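You operate a simulated robot arm through the tools that you are given. There is no shell and no other tool. Be economical: measure what you need, move in short steps, check, and stop when the job is done.

You run a simulated robot arm. Do the job below in one go: nothing can be reset, and whatever is moved stays where it is left.

Task
Take the square white brush and leave it on top of the blue nut with two dots.

Only the result counts: the job must be done as asked and must still hold three seconds after the hand-in. Knocking over, shifting, dropping, spilling or breaking anything else fails it.

Robot
A 6-joint arm with a two-finger parallel gripper, fixed in place. Base frame: the origin is at the foot of the arm, x ahead of it, y to its left, z up; the work surface is at about z = 840. Readings come in mm, rad, newtons and seconds.
With the tool pointing down near the work surface it reaches from about 260 to 680 mm from the base axis. Its first joint turns from -1.152 to 1.152 rad. Payload 2.9 kg.
The TCP is the grasp point between the finger pads, 30 mm short of the fingertips. In the tool frame z runs along the fingers and y along their closing line. Largest opening 110 mm; finger width 20, thickness 10; the body of the gripper, 48 by 112 mm, starts 55 mm behind the TCP.
Orientation is that of the tool frame in the base frame, as a unit quaternion [x, y, z, w]. With the fingers straight down and closing along the base's y, the tool's x points along the base's -x, its y along +y and its z along -z.

Tools
- The arm moves only by the tool send_rows. Its argument "series" is a list of rows, each an object (a shift or turn left out is 0, a gripper value left out holds the last) with "hand": the opening in per cent of the stroke, from 0 (shut) to 100 (fully open); "delta_pos": the shift along the base's x, y, z in mm, a list of three; "yaw": the turn about the base's z in rad. In form: [{"hand": hand, "delta_pos": [dx, dy, dz], "yaw": yaw}, ...]. A call has 1 to 12 rows; each row shifts and turns the commanded pose from where the row before left it. Each row takes 0.2 s and may step no farther than 50 mm and 0.15 rad from the row before; otherwise, or with a gripper value out of range, the whole call is refused. A pose out of reach is approached as far as the arm can. The call stops where the force on the tool passes 40 N (or 10 N more than at its start, if that is more) or the arm is blocked; 0.2 s more then pass. The fingers move at their own pace (about 108 mm/s each) and stop on an object; they squeeze with about 39 N. The grip force told is the motor's: it shows also when the fingers shut on nothing. Time passes only in rows, and 0.2 s behind the last, so rows that do not move let the fingers close. The reply holds the time, the measured pose of the TCP, the force on the tool along the base axes, the opening and the grip force, in the units named above and with some noise.
- Cameras (640 x 400 px; columns grow to the right, rows downward): "scene" is fixed at [78.1, 427.5, 1398.3]; the picture's right is [-0.79, -0.61, 0.00], its down [-0.26, 0.34, -0.90] and it looks along [0.55, -0.71, -0.43] (base axes); focal length 350 px, centre (320, 200). "wrist" rides on the gripper at [72, 17, -103] in the tool frame; the picture's right is [-0.23, 0.97, 0.00], its down [-0.76, -0.18, -0.62] and it looks along [-0.61, -0.14, 0.78] (tool axes); focal length 222 px, centre (320, 200). There is no depth. A picture from a camera that has moved, and an enlarged one, comes with that camera's place and axes in the base frame and with its lens.
- capture(camera): a new picture of that camera. The clock stands still meanwhile.
- zoom(camera, box): a new picture of the part [left, top, right, bottom] of that camera's present view, enlarged. The clock stands still meanwhile.
- hand_in(): hands the job in; it is judged then, once.

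Work in short steps. Places have to be worked out from the pictures, the camera data and where the tool is seen: move nearer, look again, correct. Check each grasp and each placing, and mend what went wrong. You have 90 turns and 38 pictures in all, those below and enlarged ones among them. Open the gripper and draw the arm clear of the work before you hand the job in, unless the task says otherwise; then end with one line.

The tools are called after "Emit:" as a command line: name --argument value ..., lists and objects as JSON in quotes. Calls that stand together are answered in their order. send_rows: Moves the arm, as the interface text tells. Its arguments: {"type":"object","properties":{"series":{"type":"array","items":{"type":"object","properties":{"hand":{"type":"number"},"delta_pos":{"type":"array","items":{"type":"number"}},"yaw":{"type":"number"}}}}},"required":["series"]} The other tools are called the same way: capture (camera) takes a picture; zoom (camera, box) takes an enlarged picture of a part of a camera's view; hand_in () hands the job in.

At the start:

```text
clock: 0.0
tool_pos: [425.5, -148.6, 1140.5]
ee_rot: [-0.001, 1.0, -0.001, 0.0]
contact_force: [-0.6, 0.8, -0.8]
width: 109.9
grip_force: 0.1
```

scene: 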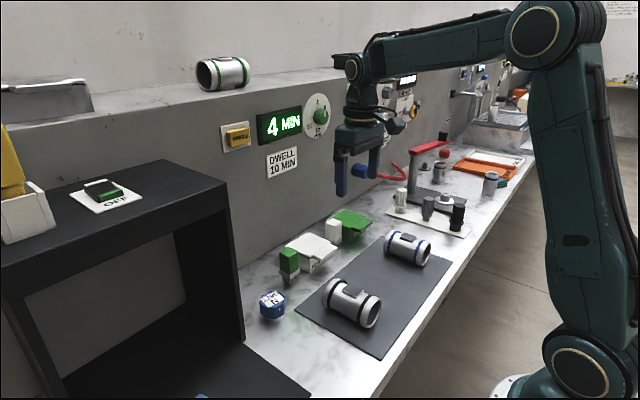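
wrist: 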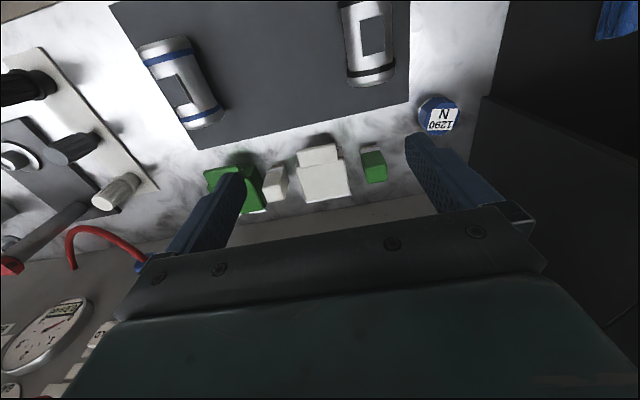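

The scene shows green and white items, plus a blue thing at about (271,305) and another at the lower edge. I'll zoom to tell the brushes and nuts apart.

Emit:
zoom --camera "scene" --box '[230, 190, 390, 330]'

Emit:
zoom --camera "scene" --box '[350, 80, 550, 240]'

Emit:
zoom --camera "wrist" --box '[180, 80, 480, 240]'

```text
2.86 times, centred on (310, 260) of scene
camera zoom: at [78.1, 427.5, 1398.3], right [-0.79, -0.61, 0.0], down [-0.26, 0.34, -0.9], along [0.55, -0.71, -0.43], focal length 999 px, centre (349, 29)
```

zoom: 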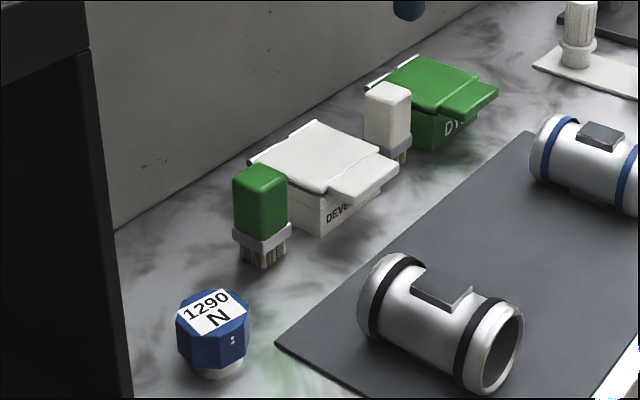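

```text
2.50 times, centred on (450, 160) of scene
camera zoom: at [78.1, 427.5, 1398.3], right [-0.79, -0.61, 0.0], down [-0.26, 0.34, -0.9], along [0.55, -0.71, -0.43], focal length 874 px, centre (-5, 300)
```

zoom: 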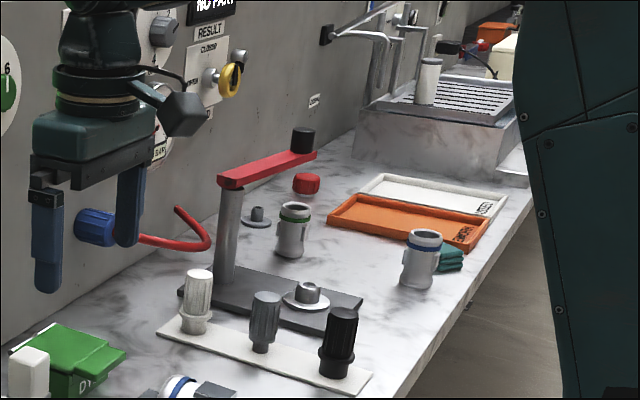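

```text
2.13 times, centred on (330, 160) of wrist
camera zoom: at [352.7, -132.4, 1243.0], right [0.23, 0.97, 0.0], down [0.76, -0.18, 0.62], along [0.61, -0.14, -0.78], focal length 474 px, centre (299, 285)
```

zoom: 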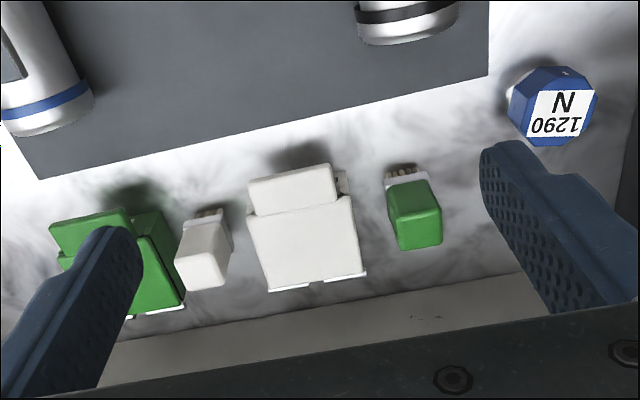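

The white square brush stands between the two trays, and the 1290 N nut seems to show two dots. I'll check the dots and the other blue items.

Emit:
zoom --camera "scene" --box '[255, 285, 295, 325]'

Emit:
zoom --camera "wrist" --box '[560, 0, 640, 50]'

Emit:
zoom --camera "scene" --box '[160, 350, 240, 400]'

```text
10.00 times, centred on (275, 305) of scene
camera zoom: at [78.1, 427.5, 1398.3], right [-0.79, -0.61, 0.0], down [-0.26, 0.34, -0.9], along [0.55, -0.71, -0.43], focal length 3497 px, centre (770, -850)
```

zoom: 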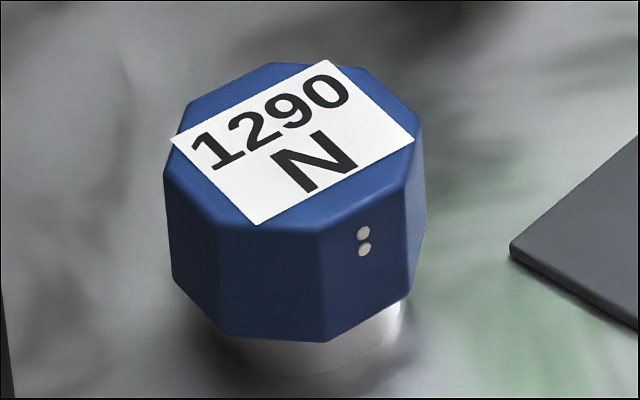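

```text
8.00 times, centred on (600, 25) of wrist
camera zoom: at [352.7, -132.4, 1243.0], right [0.23, 0.97, 0.0], down [0.76, -0.18, 0.62], along [0.61, -0.14, -0.78], focal length 1777 px, centre (-1920, 1600)
```

zoom: 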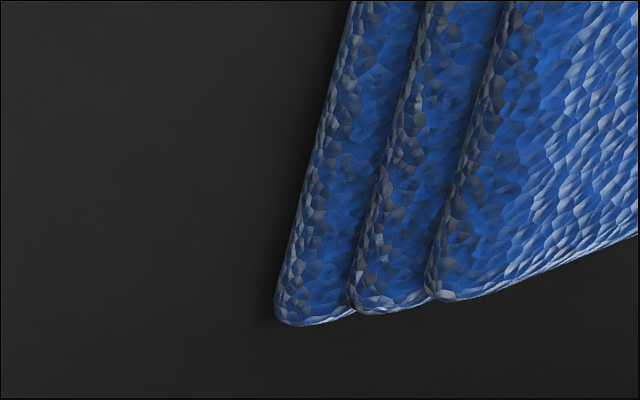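

```text
8.00 times, centred on (200, 375) of scene
camera zoom: at [78.1, 427.5, 1398.3], right [-0.79, -0.61, 0.0], down [-0.26, 0.34, -0.9], along [0.55, -0.71, -0.43], focal length 2797 px, centre (1280, -1200)
```

zoom: 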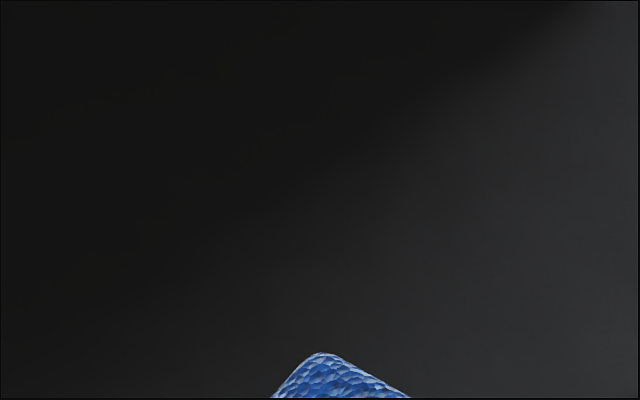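

The 1290 N nut has the two dots. I triangulate its top at about (517, 29, 883) and the top of the white brush at about (565, -263, 926). I'll move to above and short of the brush and look again.

Emit:
send_rows --series '[{"delta_pos": [30, -30, -20]}, {"delta_pos": [30, -30, -20]}, {"delta_pos": [30, -30, -20]}, {"delta_pos": [30, -24, -20]}, {"delta_pos": [20, 0, -20]}, {}]'

Emit:
capture --camera "wrist"

Emit:
capture --camera "scene"

```text
clock: 1.4
tool_pos: [565.4, -260.8, 1040.9]
ee_rot: [0.0, 1.0, 0.0, 0.0]
contact_force: [-1.4, -1.3, 0.4]
width: 110.1
grip_force: 0.0
```

```text
29 pictures are left
camera wrist: at [492.3, -245.1, 1143.4], right [0.23, 0.97, 0.0], down [0.76, -0.18, 0.62], along [0.61, -0.14, -0.78], focal length 222 px, centre (320, 200)
```

wrist: 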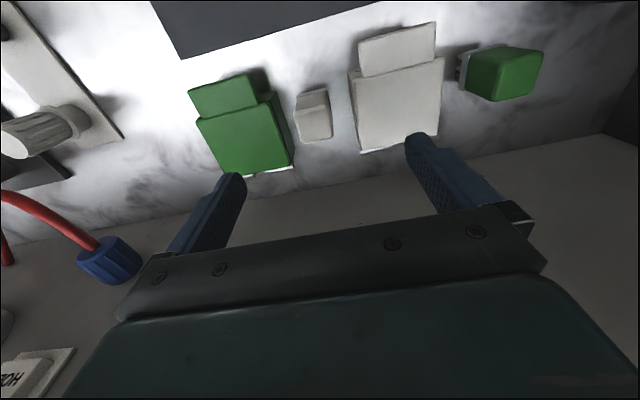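

```text
28 pictures are left
```

scene: 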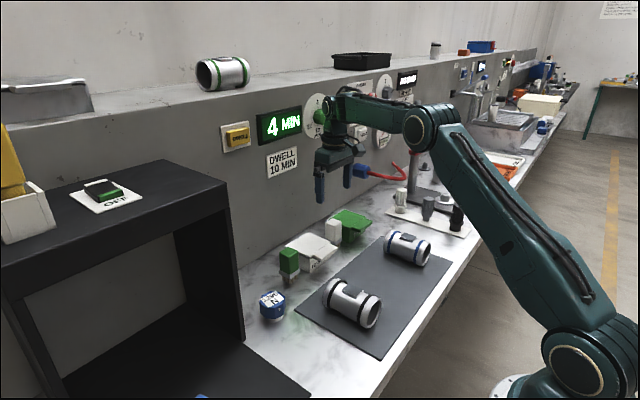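

Emit:
zoom --camera "wrist" --box '[180, 20, 460, 200]'

Emit:
zoom --camera "scene" --box '[280, 130, 390, 280]'

```text
2.22 times, centred on (320, 110) of wrist
camera zoom: at [492.3, -245.1, 1143.4], right [0.23, 0.97, 0.0], down [0.76, -0.18, 0.62], along [0.61, -0.14, -0.78], focal length 494 px, centre (320, 400)
```

zoom: 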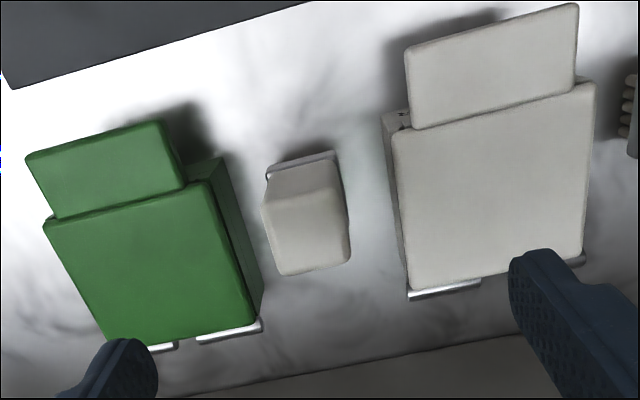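

```text
2.67 times, centred on (335, 205) of scene
camera zoom: at [78.1, 427.5, 1398.3], right [-0.79, -0.61, 0.0], down [-0.26, 0.34, -0.9], along [0.55, -0.71, -0.43], focal length 932 px, centre (280, 187)
```

zoom: 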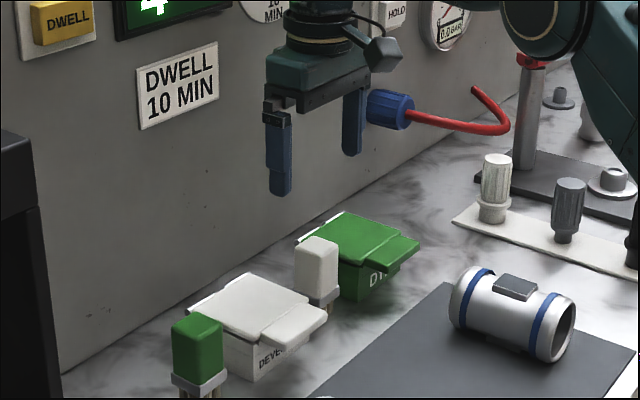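

The brush centre is at about (569.5, -267), aligned with the base axes and about 33 mm wide. The gap to the white tray is about 25 mm. I'll narrow the fingers to about 53 mm, centre them, lower to just above the brush and check.

Emit:
send_rows --series '[{"hand": 48, "delta_pos": [4, -5, -25]}, {"delta_pos": [0, 0, -25]}, {"delta_pos": [0, 0, -26]}, {}, {}]'

Emit:
capture --camera "wrist"

Emit:
zoom --camera "scene" --box '[280, 130, 390, 280]'

```text
clock: 2.6
tool_pos: [569.0, -267.9, 965.3]
ee_rot: [0.0, 1.0, 0.0, 0.0]
contact_force: [0.6, 0.2, 0.2]
width: 52.8
grip_force: 0.1
```

```text
25 pictures are left
camera wrist: at [496.3, -251.3, 1067.8], right [0.23, 0.97, 0.0], down [0.76, -0.18, 0.62], along [0.61, -0.14, -0.78], focal length 222 px, centre (320, 200)
```

wrist: 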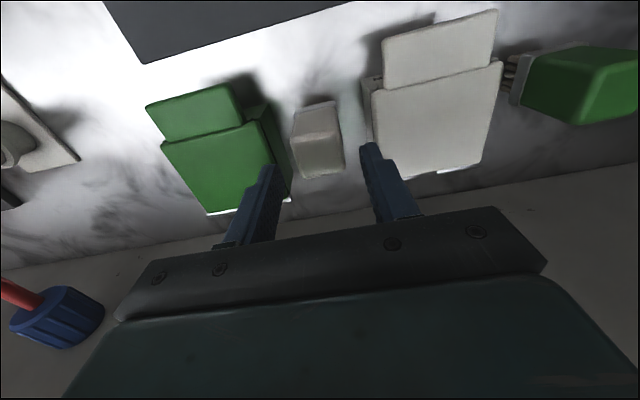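

```text
2.67 times, centred on (335, 205) of scene
camera zoom: at [78.1, 427.5, 1398.3], right [-0.79, -0.61, 0.0], down [-0.26, 0.34, -0.9], along [0.55, -0.71, -0.43], focal length 932 px, centre (280, 187)
```

zoom: 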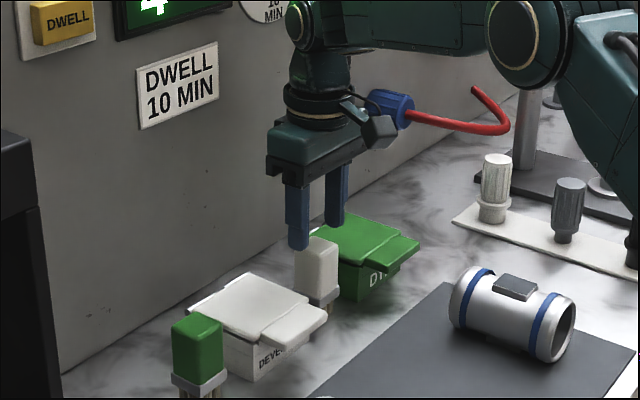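

The fingers straddle the brush (centre about (570, -268)) and clear both trays. I'll lower to z≈906 and close.

Emit:
send_rows --series '[{"delta_pos": [0, 0, -20]}, {"delta_pos": [0, 0, -20]}, {"delta_pos": [0, 0, -19]}, {}]'

Emit:
zoom --camera "scene" --box '[280, 130, 390, 280]'

```text
clock: 3.6
tool_pos: [571.6, -269.9, 904.8]
ee_rot: [-0.001, 1.0, 0.0, 0.001]
contact_force: [0.3, 0.3, 0.4]
width: 52.7
grip_force: 0.1
```

```text
2.67 times, centred on (335, 205) of scene
camera zoom: at [78.1, 427.5, 1398.3], right [-0.79, -0.61, 0.0], down [-0.26, 0.34, -0.9], along [0.55, -0.71, -0.43], focal length 932 px, centre (280, 187)
```

zoom: 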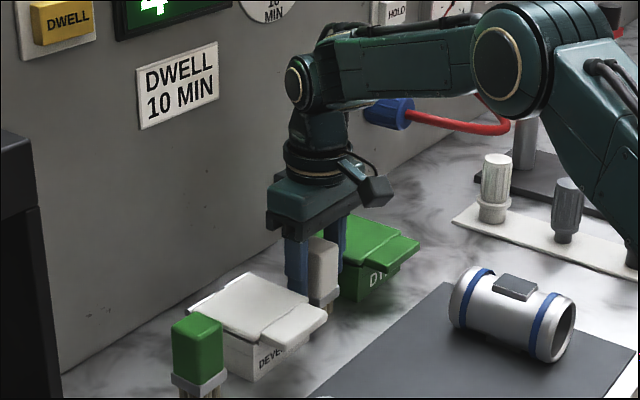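

Both fingers are beside the brush with no contact. I'll close and then lift slightly.

Emit:
send_rows --series '[{"hand": 0}, {}, {}, {}]'

```text
clock: 4.6
tool_pos: [571.0, -269.8, 903.8]
ee_rot: [0.0, 1.0, 0.0, 0.0]
contact_force: [0.3, -0.3, 0.1]
width: 35.4
grip_force: 39.4
```

The brush is gripped at 35 mm and 39 N. I'll lift it straight up and look.

Emit:
send_rows --series '[{"delta_pos": [0, 0, 20]}, {"delta_pos": [0, 0, 40]}, {"delta_pos": [0, 0, 45]}, {"delta_pos": [0, 0, 45]}, {}]'

Emit:
capture --camera "wrist"

Emit:
zoom --camera "scene" --box '[250, 100, 410, 330]'

```text
clock: 5.8
tool_pos: [569.8, -269.0, 1055.7]
ee_rot: [0.0, 1.0, -0.001, 0.0]
contact_force: [-0.2, 0.2, -0.1]
width: 35.4
grip_force: 39.4
```

```text
22 pictures are left
camera wrist: at [497.4, -252.6, 1159.8], right [0.23, 0.97, 0.0], down [0.76, -0.18, 0.62], along [0.61, -0.14, -0.78], focal length 222 px, centre (320, 200)
```

wrist: 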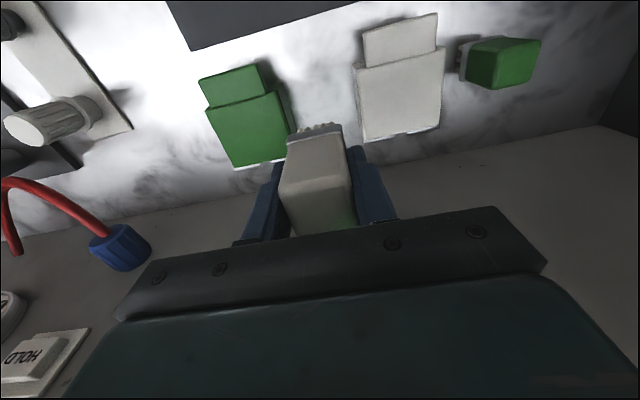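

```text
1.74 times, centred on (330, 215) of scene
camera zoom: at [78.1, 427.5, 1398.3], right [-0.79, -0.61, 0.0], down [-0.26, 0.34, -0.9], along [0.55, -0.71, -0.43], focal length 608 px, centre (303, 174)
```

zoom: 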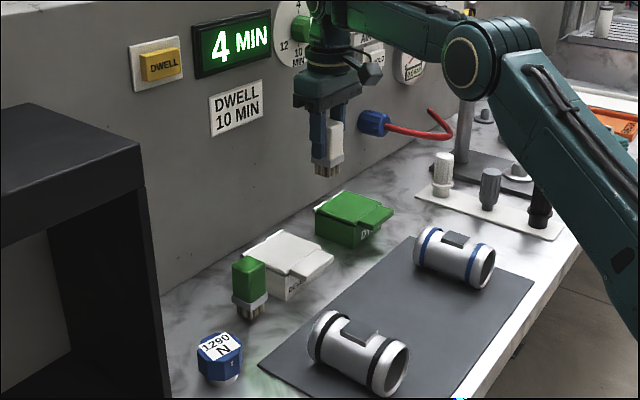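

The brush is held upright and clear. I'll carry it towards the nut, stopping short at y≈-40 to measure the nut and shelf again.

Emit:
send_rows --series '[{"delta_pos": [-10, 35, 0]}, {"delta_pos": [-10, 40, 0]}, {"delta_pos": [-10, 40, 0]}, {"delta_pos": [-10, 40, 0]}, {"delta_pos": [-10, 40, 0]}, {"delta_pos": [-3, 33, 0]}, {}]'

Emit:
capture --camera "wrist"

Emit:
capture --camera "scene"

```text
clock: 7.4
tool_pos: [519.2, -38.5, 1054.9]
ee_rot: [0.0, 1.0, 0.001, 0.0]
contact_force: [0.2, -0.4, -1.4]
width: 35.4
grip_force: 38.2
```

```text
20 pictures are left
camera wrist: at [445.5, -22.5, 1159.1], right [0.23, 0.97, 0.0], down [0.76, -0.18, 0.62], along [0.61, -0.14, -0.78], focal length 222 px, centre (320, 200)
```

wrist: 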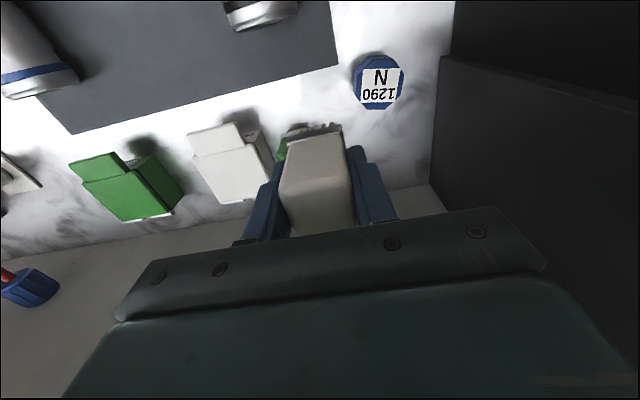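

```text
19 pictures are left
```

scene: 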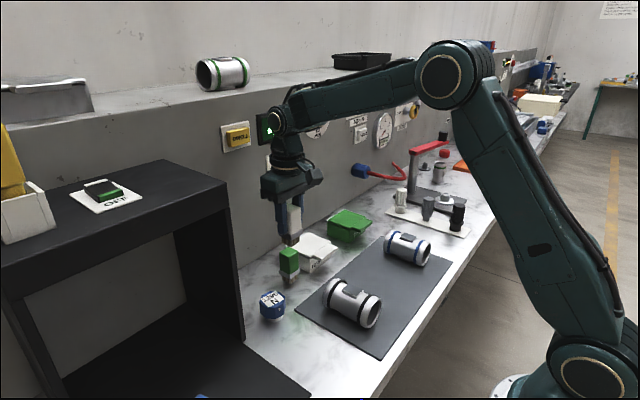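

The shelf's side face is at about y=113, which leaves enough room. I'll zoom on the nut for a precise location.

Emit:
zoom --camera "wrist" --box '[330, 40, 430, 120]'

Emit:
zoom --camera "wrist" --box '[240, 110, 400, 250]'

```text
5.00 times, centred on (380, 80) of wrist
camera zoom: at [445.5, -22.5, 1159.1], right [0.23, 0.97, 0.0], down [0.76, -0.18, 0.62], along [0.61, -0.14, -0.78], focal length 1111 px, centre (20, 800)
```

zoom: 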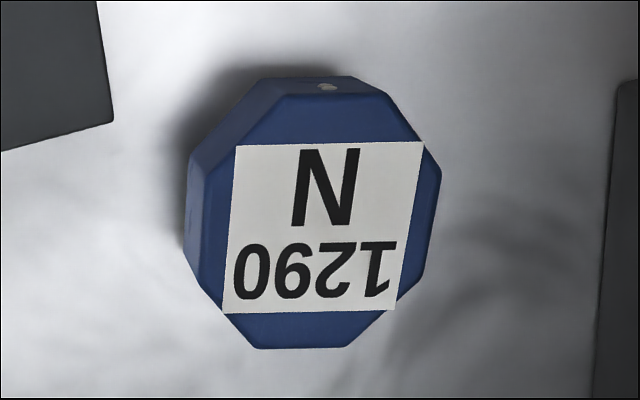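

```text
2.86 times, centred on (320, 180) of wrist
camera zoom: at [445.5, -22.5, 1159.1], right [0.23, 0.97, 0.0], down [0.76, -0.18, 0.62], along [0.61, -0.14, -0.78], focal length 635 px, centre (320, 257)
```

zoom: 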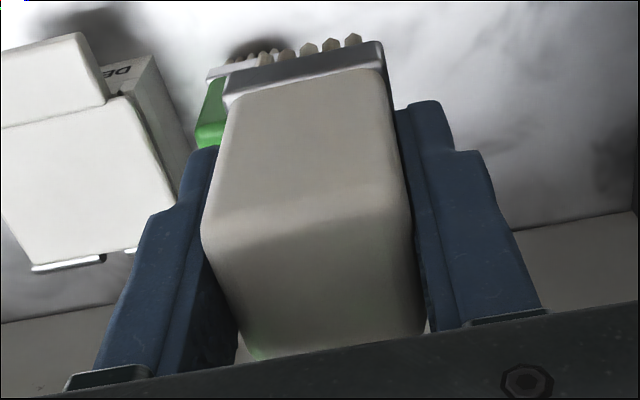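

The nut's top centre is at about (516, 31.5, 883). I'll shift above it and lower until the bristles are about 25 mm from it, then check.

Emit:
send_rows --series '[{"delta_pos": [0, 36, 0]}, {"delta_pos": [0, 35, 0]}, {}, {"delta_pos": [0, 0, -30]}, {"delta_pos": [0, 0, -30]}, {"delta_pos": [0, 0, -22]}, {}]'

Emit:
zoom --camera "wrist" --box '[220, 60, 420, 220]'

Emit:
zoom --camera "scene" --box '[210, 170, 350, 340]'

```text
clock: 9.0
tool_pos: [515.1, 30.0, 971.9]
ee_rot: [0.0, 1.0, 0.0, 0.001]
contact_force: [0.1, 0.5, -0.2]
width: 35.6
grip_force: 39.0
```

```text
2.50 times, centred on (320, 140) of wrist
camera zoom: at [441.9, 46.8, 1075.5], right [0.23, 0.97, 0.0], down [0.76, -0.18, 0.62], along [0.61, -0.14, -0.78], focal length 555 px, centre (320, 350)
```

zoom: 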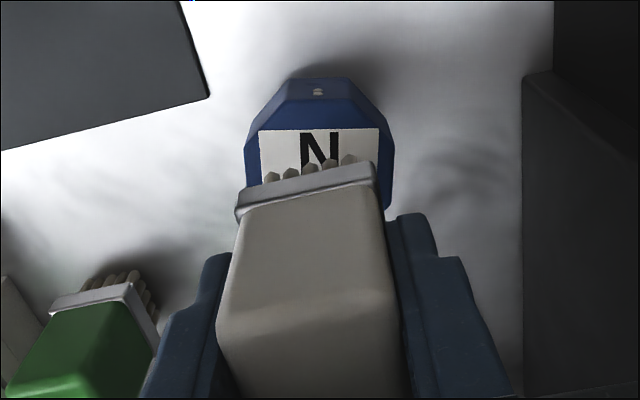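

```text
2.35 times, centred on (280, 255) of scene
camera zoom: at [78.1, 427.5, 1398.3], right [-0.79, -0.61, 0.0], down [-0.26, 0.34, -0.9], along [0.55, -0.71, -0.43], focal length 823 px, centre (414, 71)
```

zoom: 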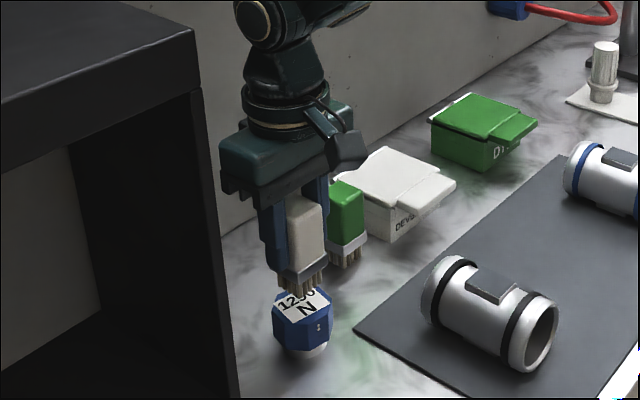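

The brush is centred over the nut. I'll lower it in small steps until the force shows contact.

Emit:
send_rows --series '[{"delta_pos": [0, 0, -8]}, {"delta_pos": [0, 0, -8]}, {"delta_pos": [0, 0, -4]}, {}]'

Emit:
zoom --camera "scene" --box '[240, 250, 310, 330]'

```text
clock: 10.0
tool_pos: [515.7, 30.9, 951.9]
ee_rot: [-0.001, 1.0, 0.0, 0.0]
contact_force: [0.4, 0.0, -0.1]
width: 35.4
grip_force: 39.2
```

```text
5.00 times, centred on (275, 290) of scene
camera zoom: at [78.1, 427.5, 1398.3], right [-0.79, -0.61, 0.0], down [-0.26, 0.34, -0.9], along [0.55, -0.71, -0.43], focal length 1748 px, centre (545, -250)
```

zoom: 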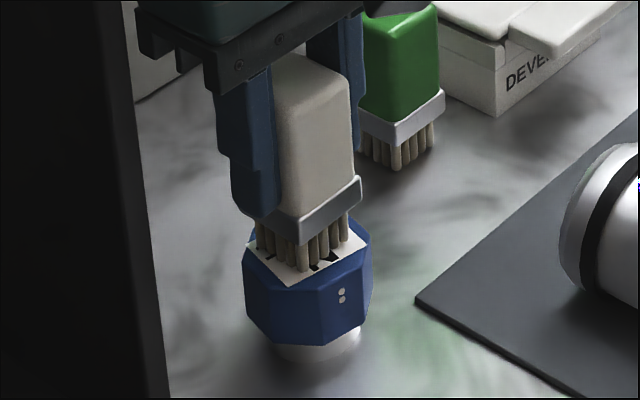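

The bristles are a few millimetres above the nut. I'll continue in 1 mm steps.

Emit:
send_rows --series '[{"delta_pos": [0, 0, -1]}, {"delta_pos": [0, 0, -1]}, {"delta_pos": [0, 0, -1]}]'

```text
clock: 10.8
tool_pos: [516.9, 30.5, 949.5]
ee_rot: [0.0, 1.0, 0.0, 0.0]
contact_force: [-1.4, 0.1, 6.4]
width: 35.2
grip_force: 39.7
```

A force of 6.4 N in z suggests contact. I'll confirm with a still row.

Emit:
send_rows --series '[{}]'

Emit:
zoom --camera "scene" --box '[250, 270, 300, 320]'

```text
clock: 11.2
tool_pos: [516.6, 30.7, 950.2]
ee_rot: [0.0, 1.0, 0.0, 0.0]
contact_force: [-2.1, -0.9, 8.2]
width: 35.5
grip_force: 38.9
```

```text
8.00 times, centred on (275, 295) of scene
camera zoom: at [77.9, 427.5, 1398.3], right [-0.79, -0.61, 0.0], down [-0.26, 0.34, -0.9], along [0.55, -0.71, -0.43], focal length 2797 px, centre (680, -560)
```

zoom: 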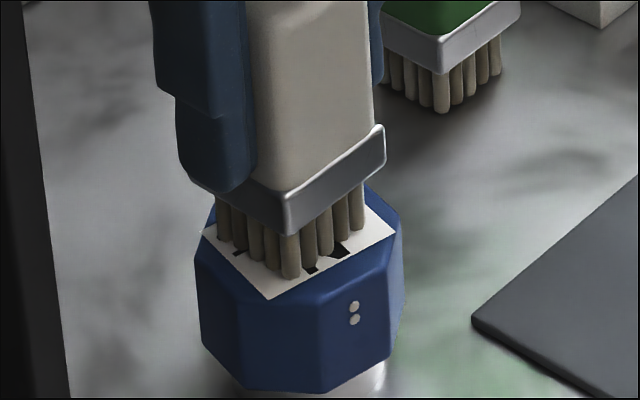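

The brush rests well centred on the nut. I'll open gently to about 60 mm and then rise straight up.

Emit:
send_rows --series '[{"hand": 38}, {"hand": 55}, {}, {}]'

Emit:
zoom --camera "scene" --box '[240, 250, 310, 330]'

```text
clock: 12.2
tool_pos: [515.3, 30.7, 948.9]
ee_rot: [0.0, 1.0, 0.0, 0.0]
contact_force: [0.1, -0.8, -0.8]
width: 60.5
grip_force: 0.1
```

```text
5.00 times, centred on (275, 290) of scene
camera zoom: at [78.1, 427.5, 1398.3], right [-0.79, -0.61, 0.0], down [-0.26, 0.34, -0.9], along [0.55, -0.71, -0.43], focal length 1748 px, centre (545, -250)
```

zoom: 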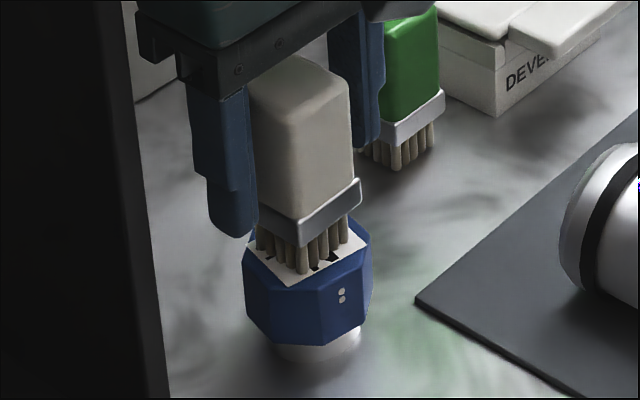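

The brush stands on the nut and is free of the fingers. I'll draw up and away from the shelf.

Emit:
send_rows --series '[{"delta_pos": [0, 0, 15]}, {"delta_pos": [0, 0, 30]}, {"delta_pos": [0, 0, 40]}, {"delta_pos": [0, 0, 40]}, {"delta_pos": [0, -35, 30]}, {"delta_pos": [0, -40, 0]}, {"delta_pos": [0, -40, 0]}, {}, {}]'

Emit:
capture --camera "scene"

Emit:
zoom --camera "scene" --box '[240, 250, 310, 330]'

```text
clock: 14.2
tool_pos: [513.1, -86.6, 1105.8]
ee_rot: [0.0, 1.0, 0.0, 0.0]
contact_force: [0.3, 0.1, 0.6]
width: 61.0
grip_force: 0.0
```

```text
11 pictures are left
```

scene: 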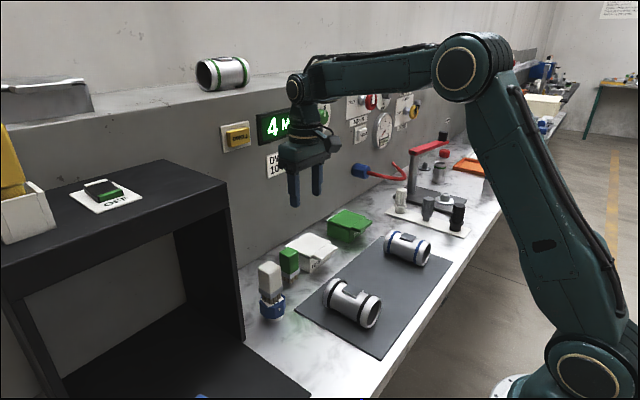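

```text
5.00 times, centred on (275, 290) of scene
camera zoom: at [78.1, 427.5, 1398.3], right [-0.79, -0.61, 0.0], down [-0.26, 0.34, -0.9], along [0.55, -0.71, -0.43], focal length 1748 px, centre (545, -250)
```

zoom: 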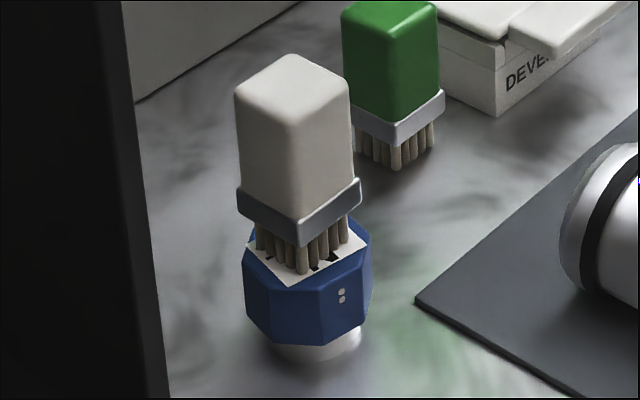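

The brush stands steady on the nut and nothing else has moved. I'll open the gripper fully, then hand in.

Emit:
send_rows --series '[{"hand": 100}, {}, {}]'

```text
clock: 15.0
tool_pos: [513.7, -84.8, 1106.6]
ee_rot: [0.0, 1.0, 0.001, 0.0]
contact_force: [0.4, 0.2, -0.4]
width: 109.8
grip_force: 0.1
```

The gripper is fully open and the arm is clear, so I'm handing in.

Emit:
hand_in

```text
The job is handed in.
```

The square white brush is standing on the blue nut with two dots (labelled 1290 N), and in the last picture nothing else had moved.
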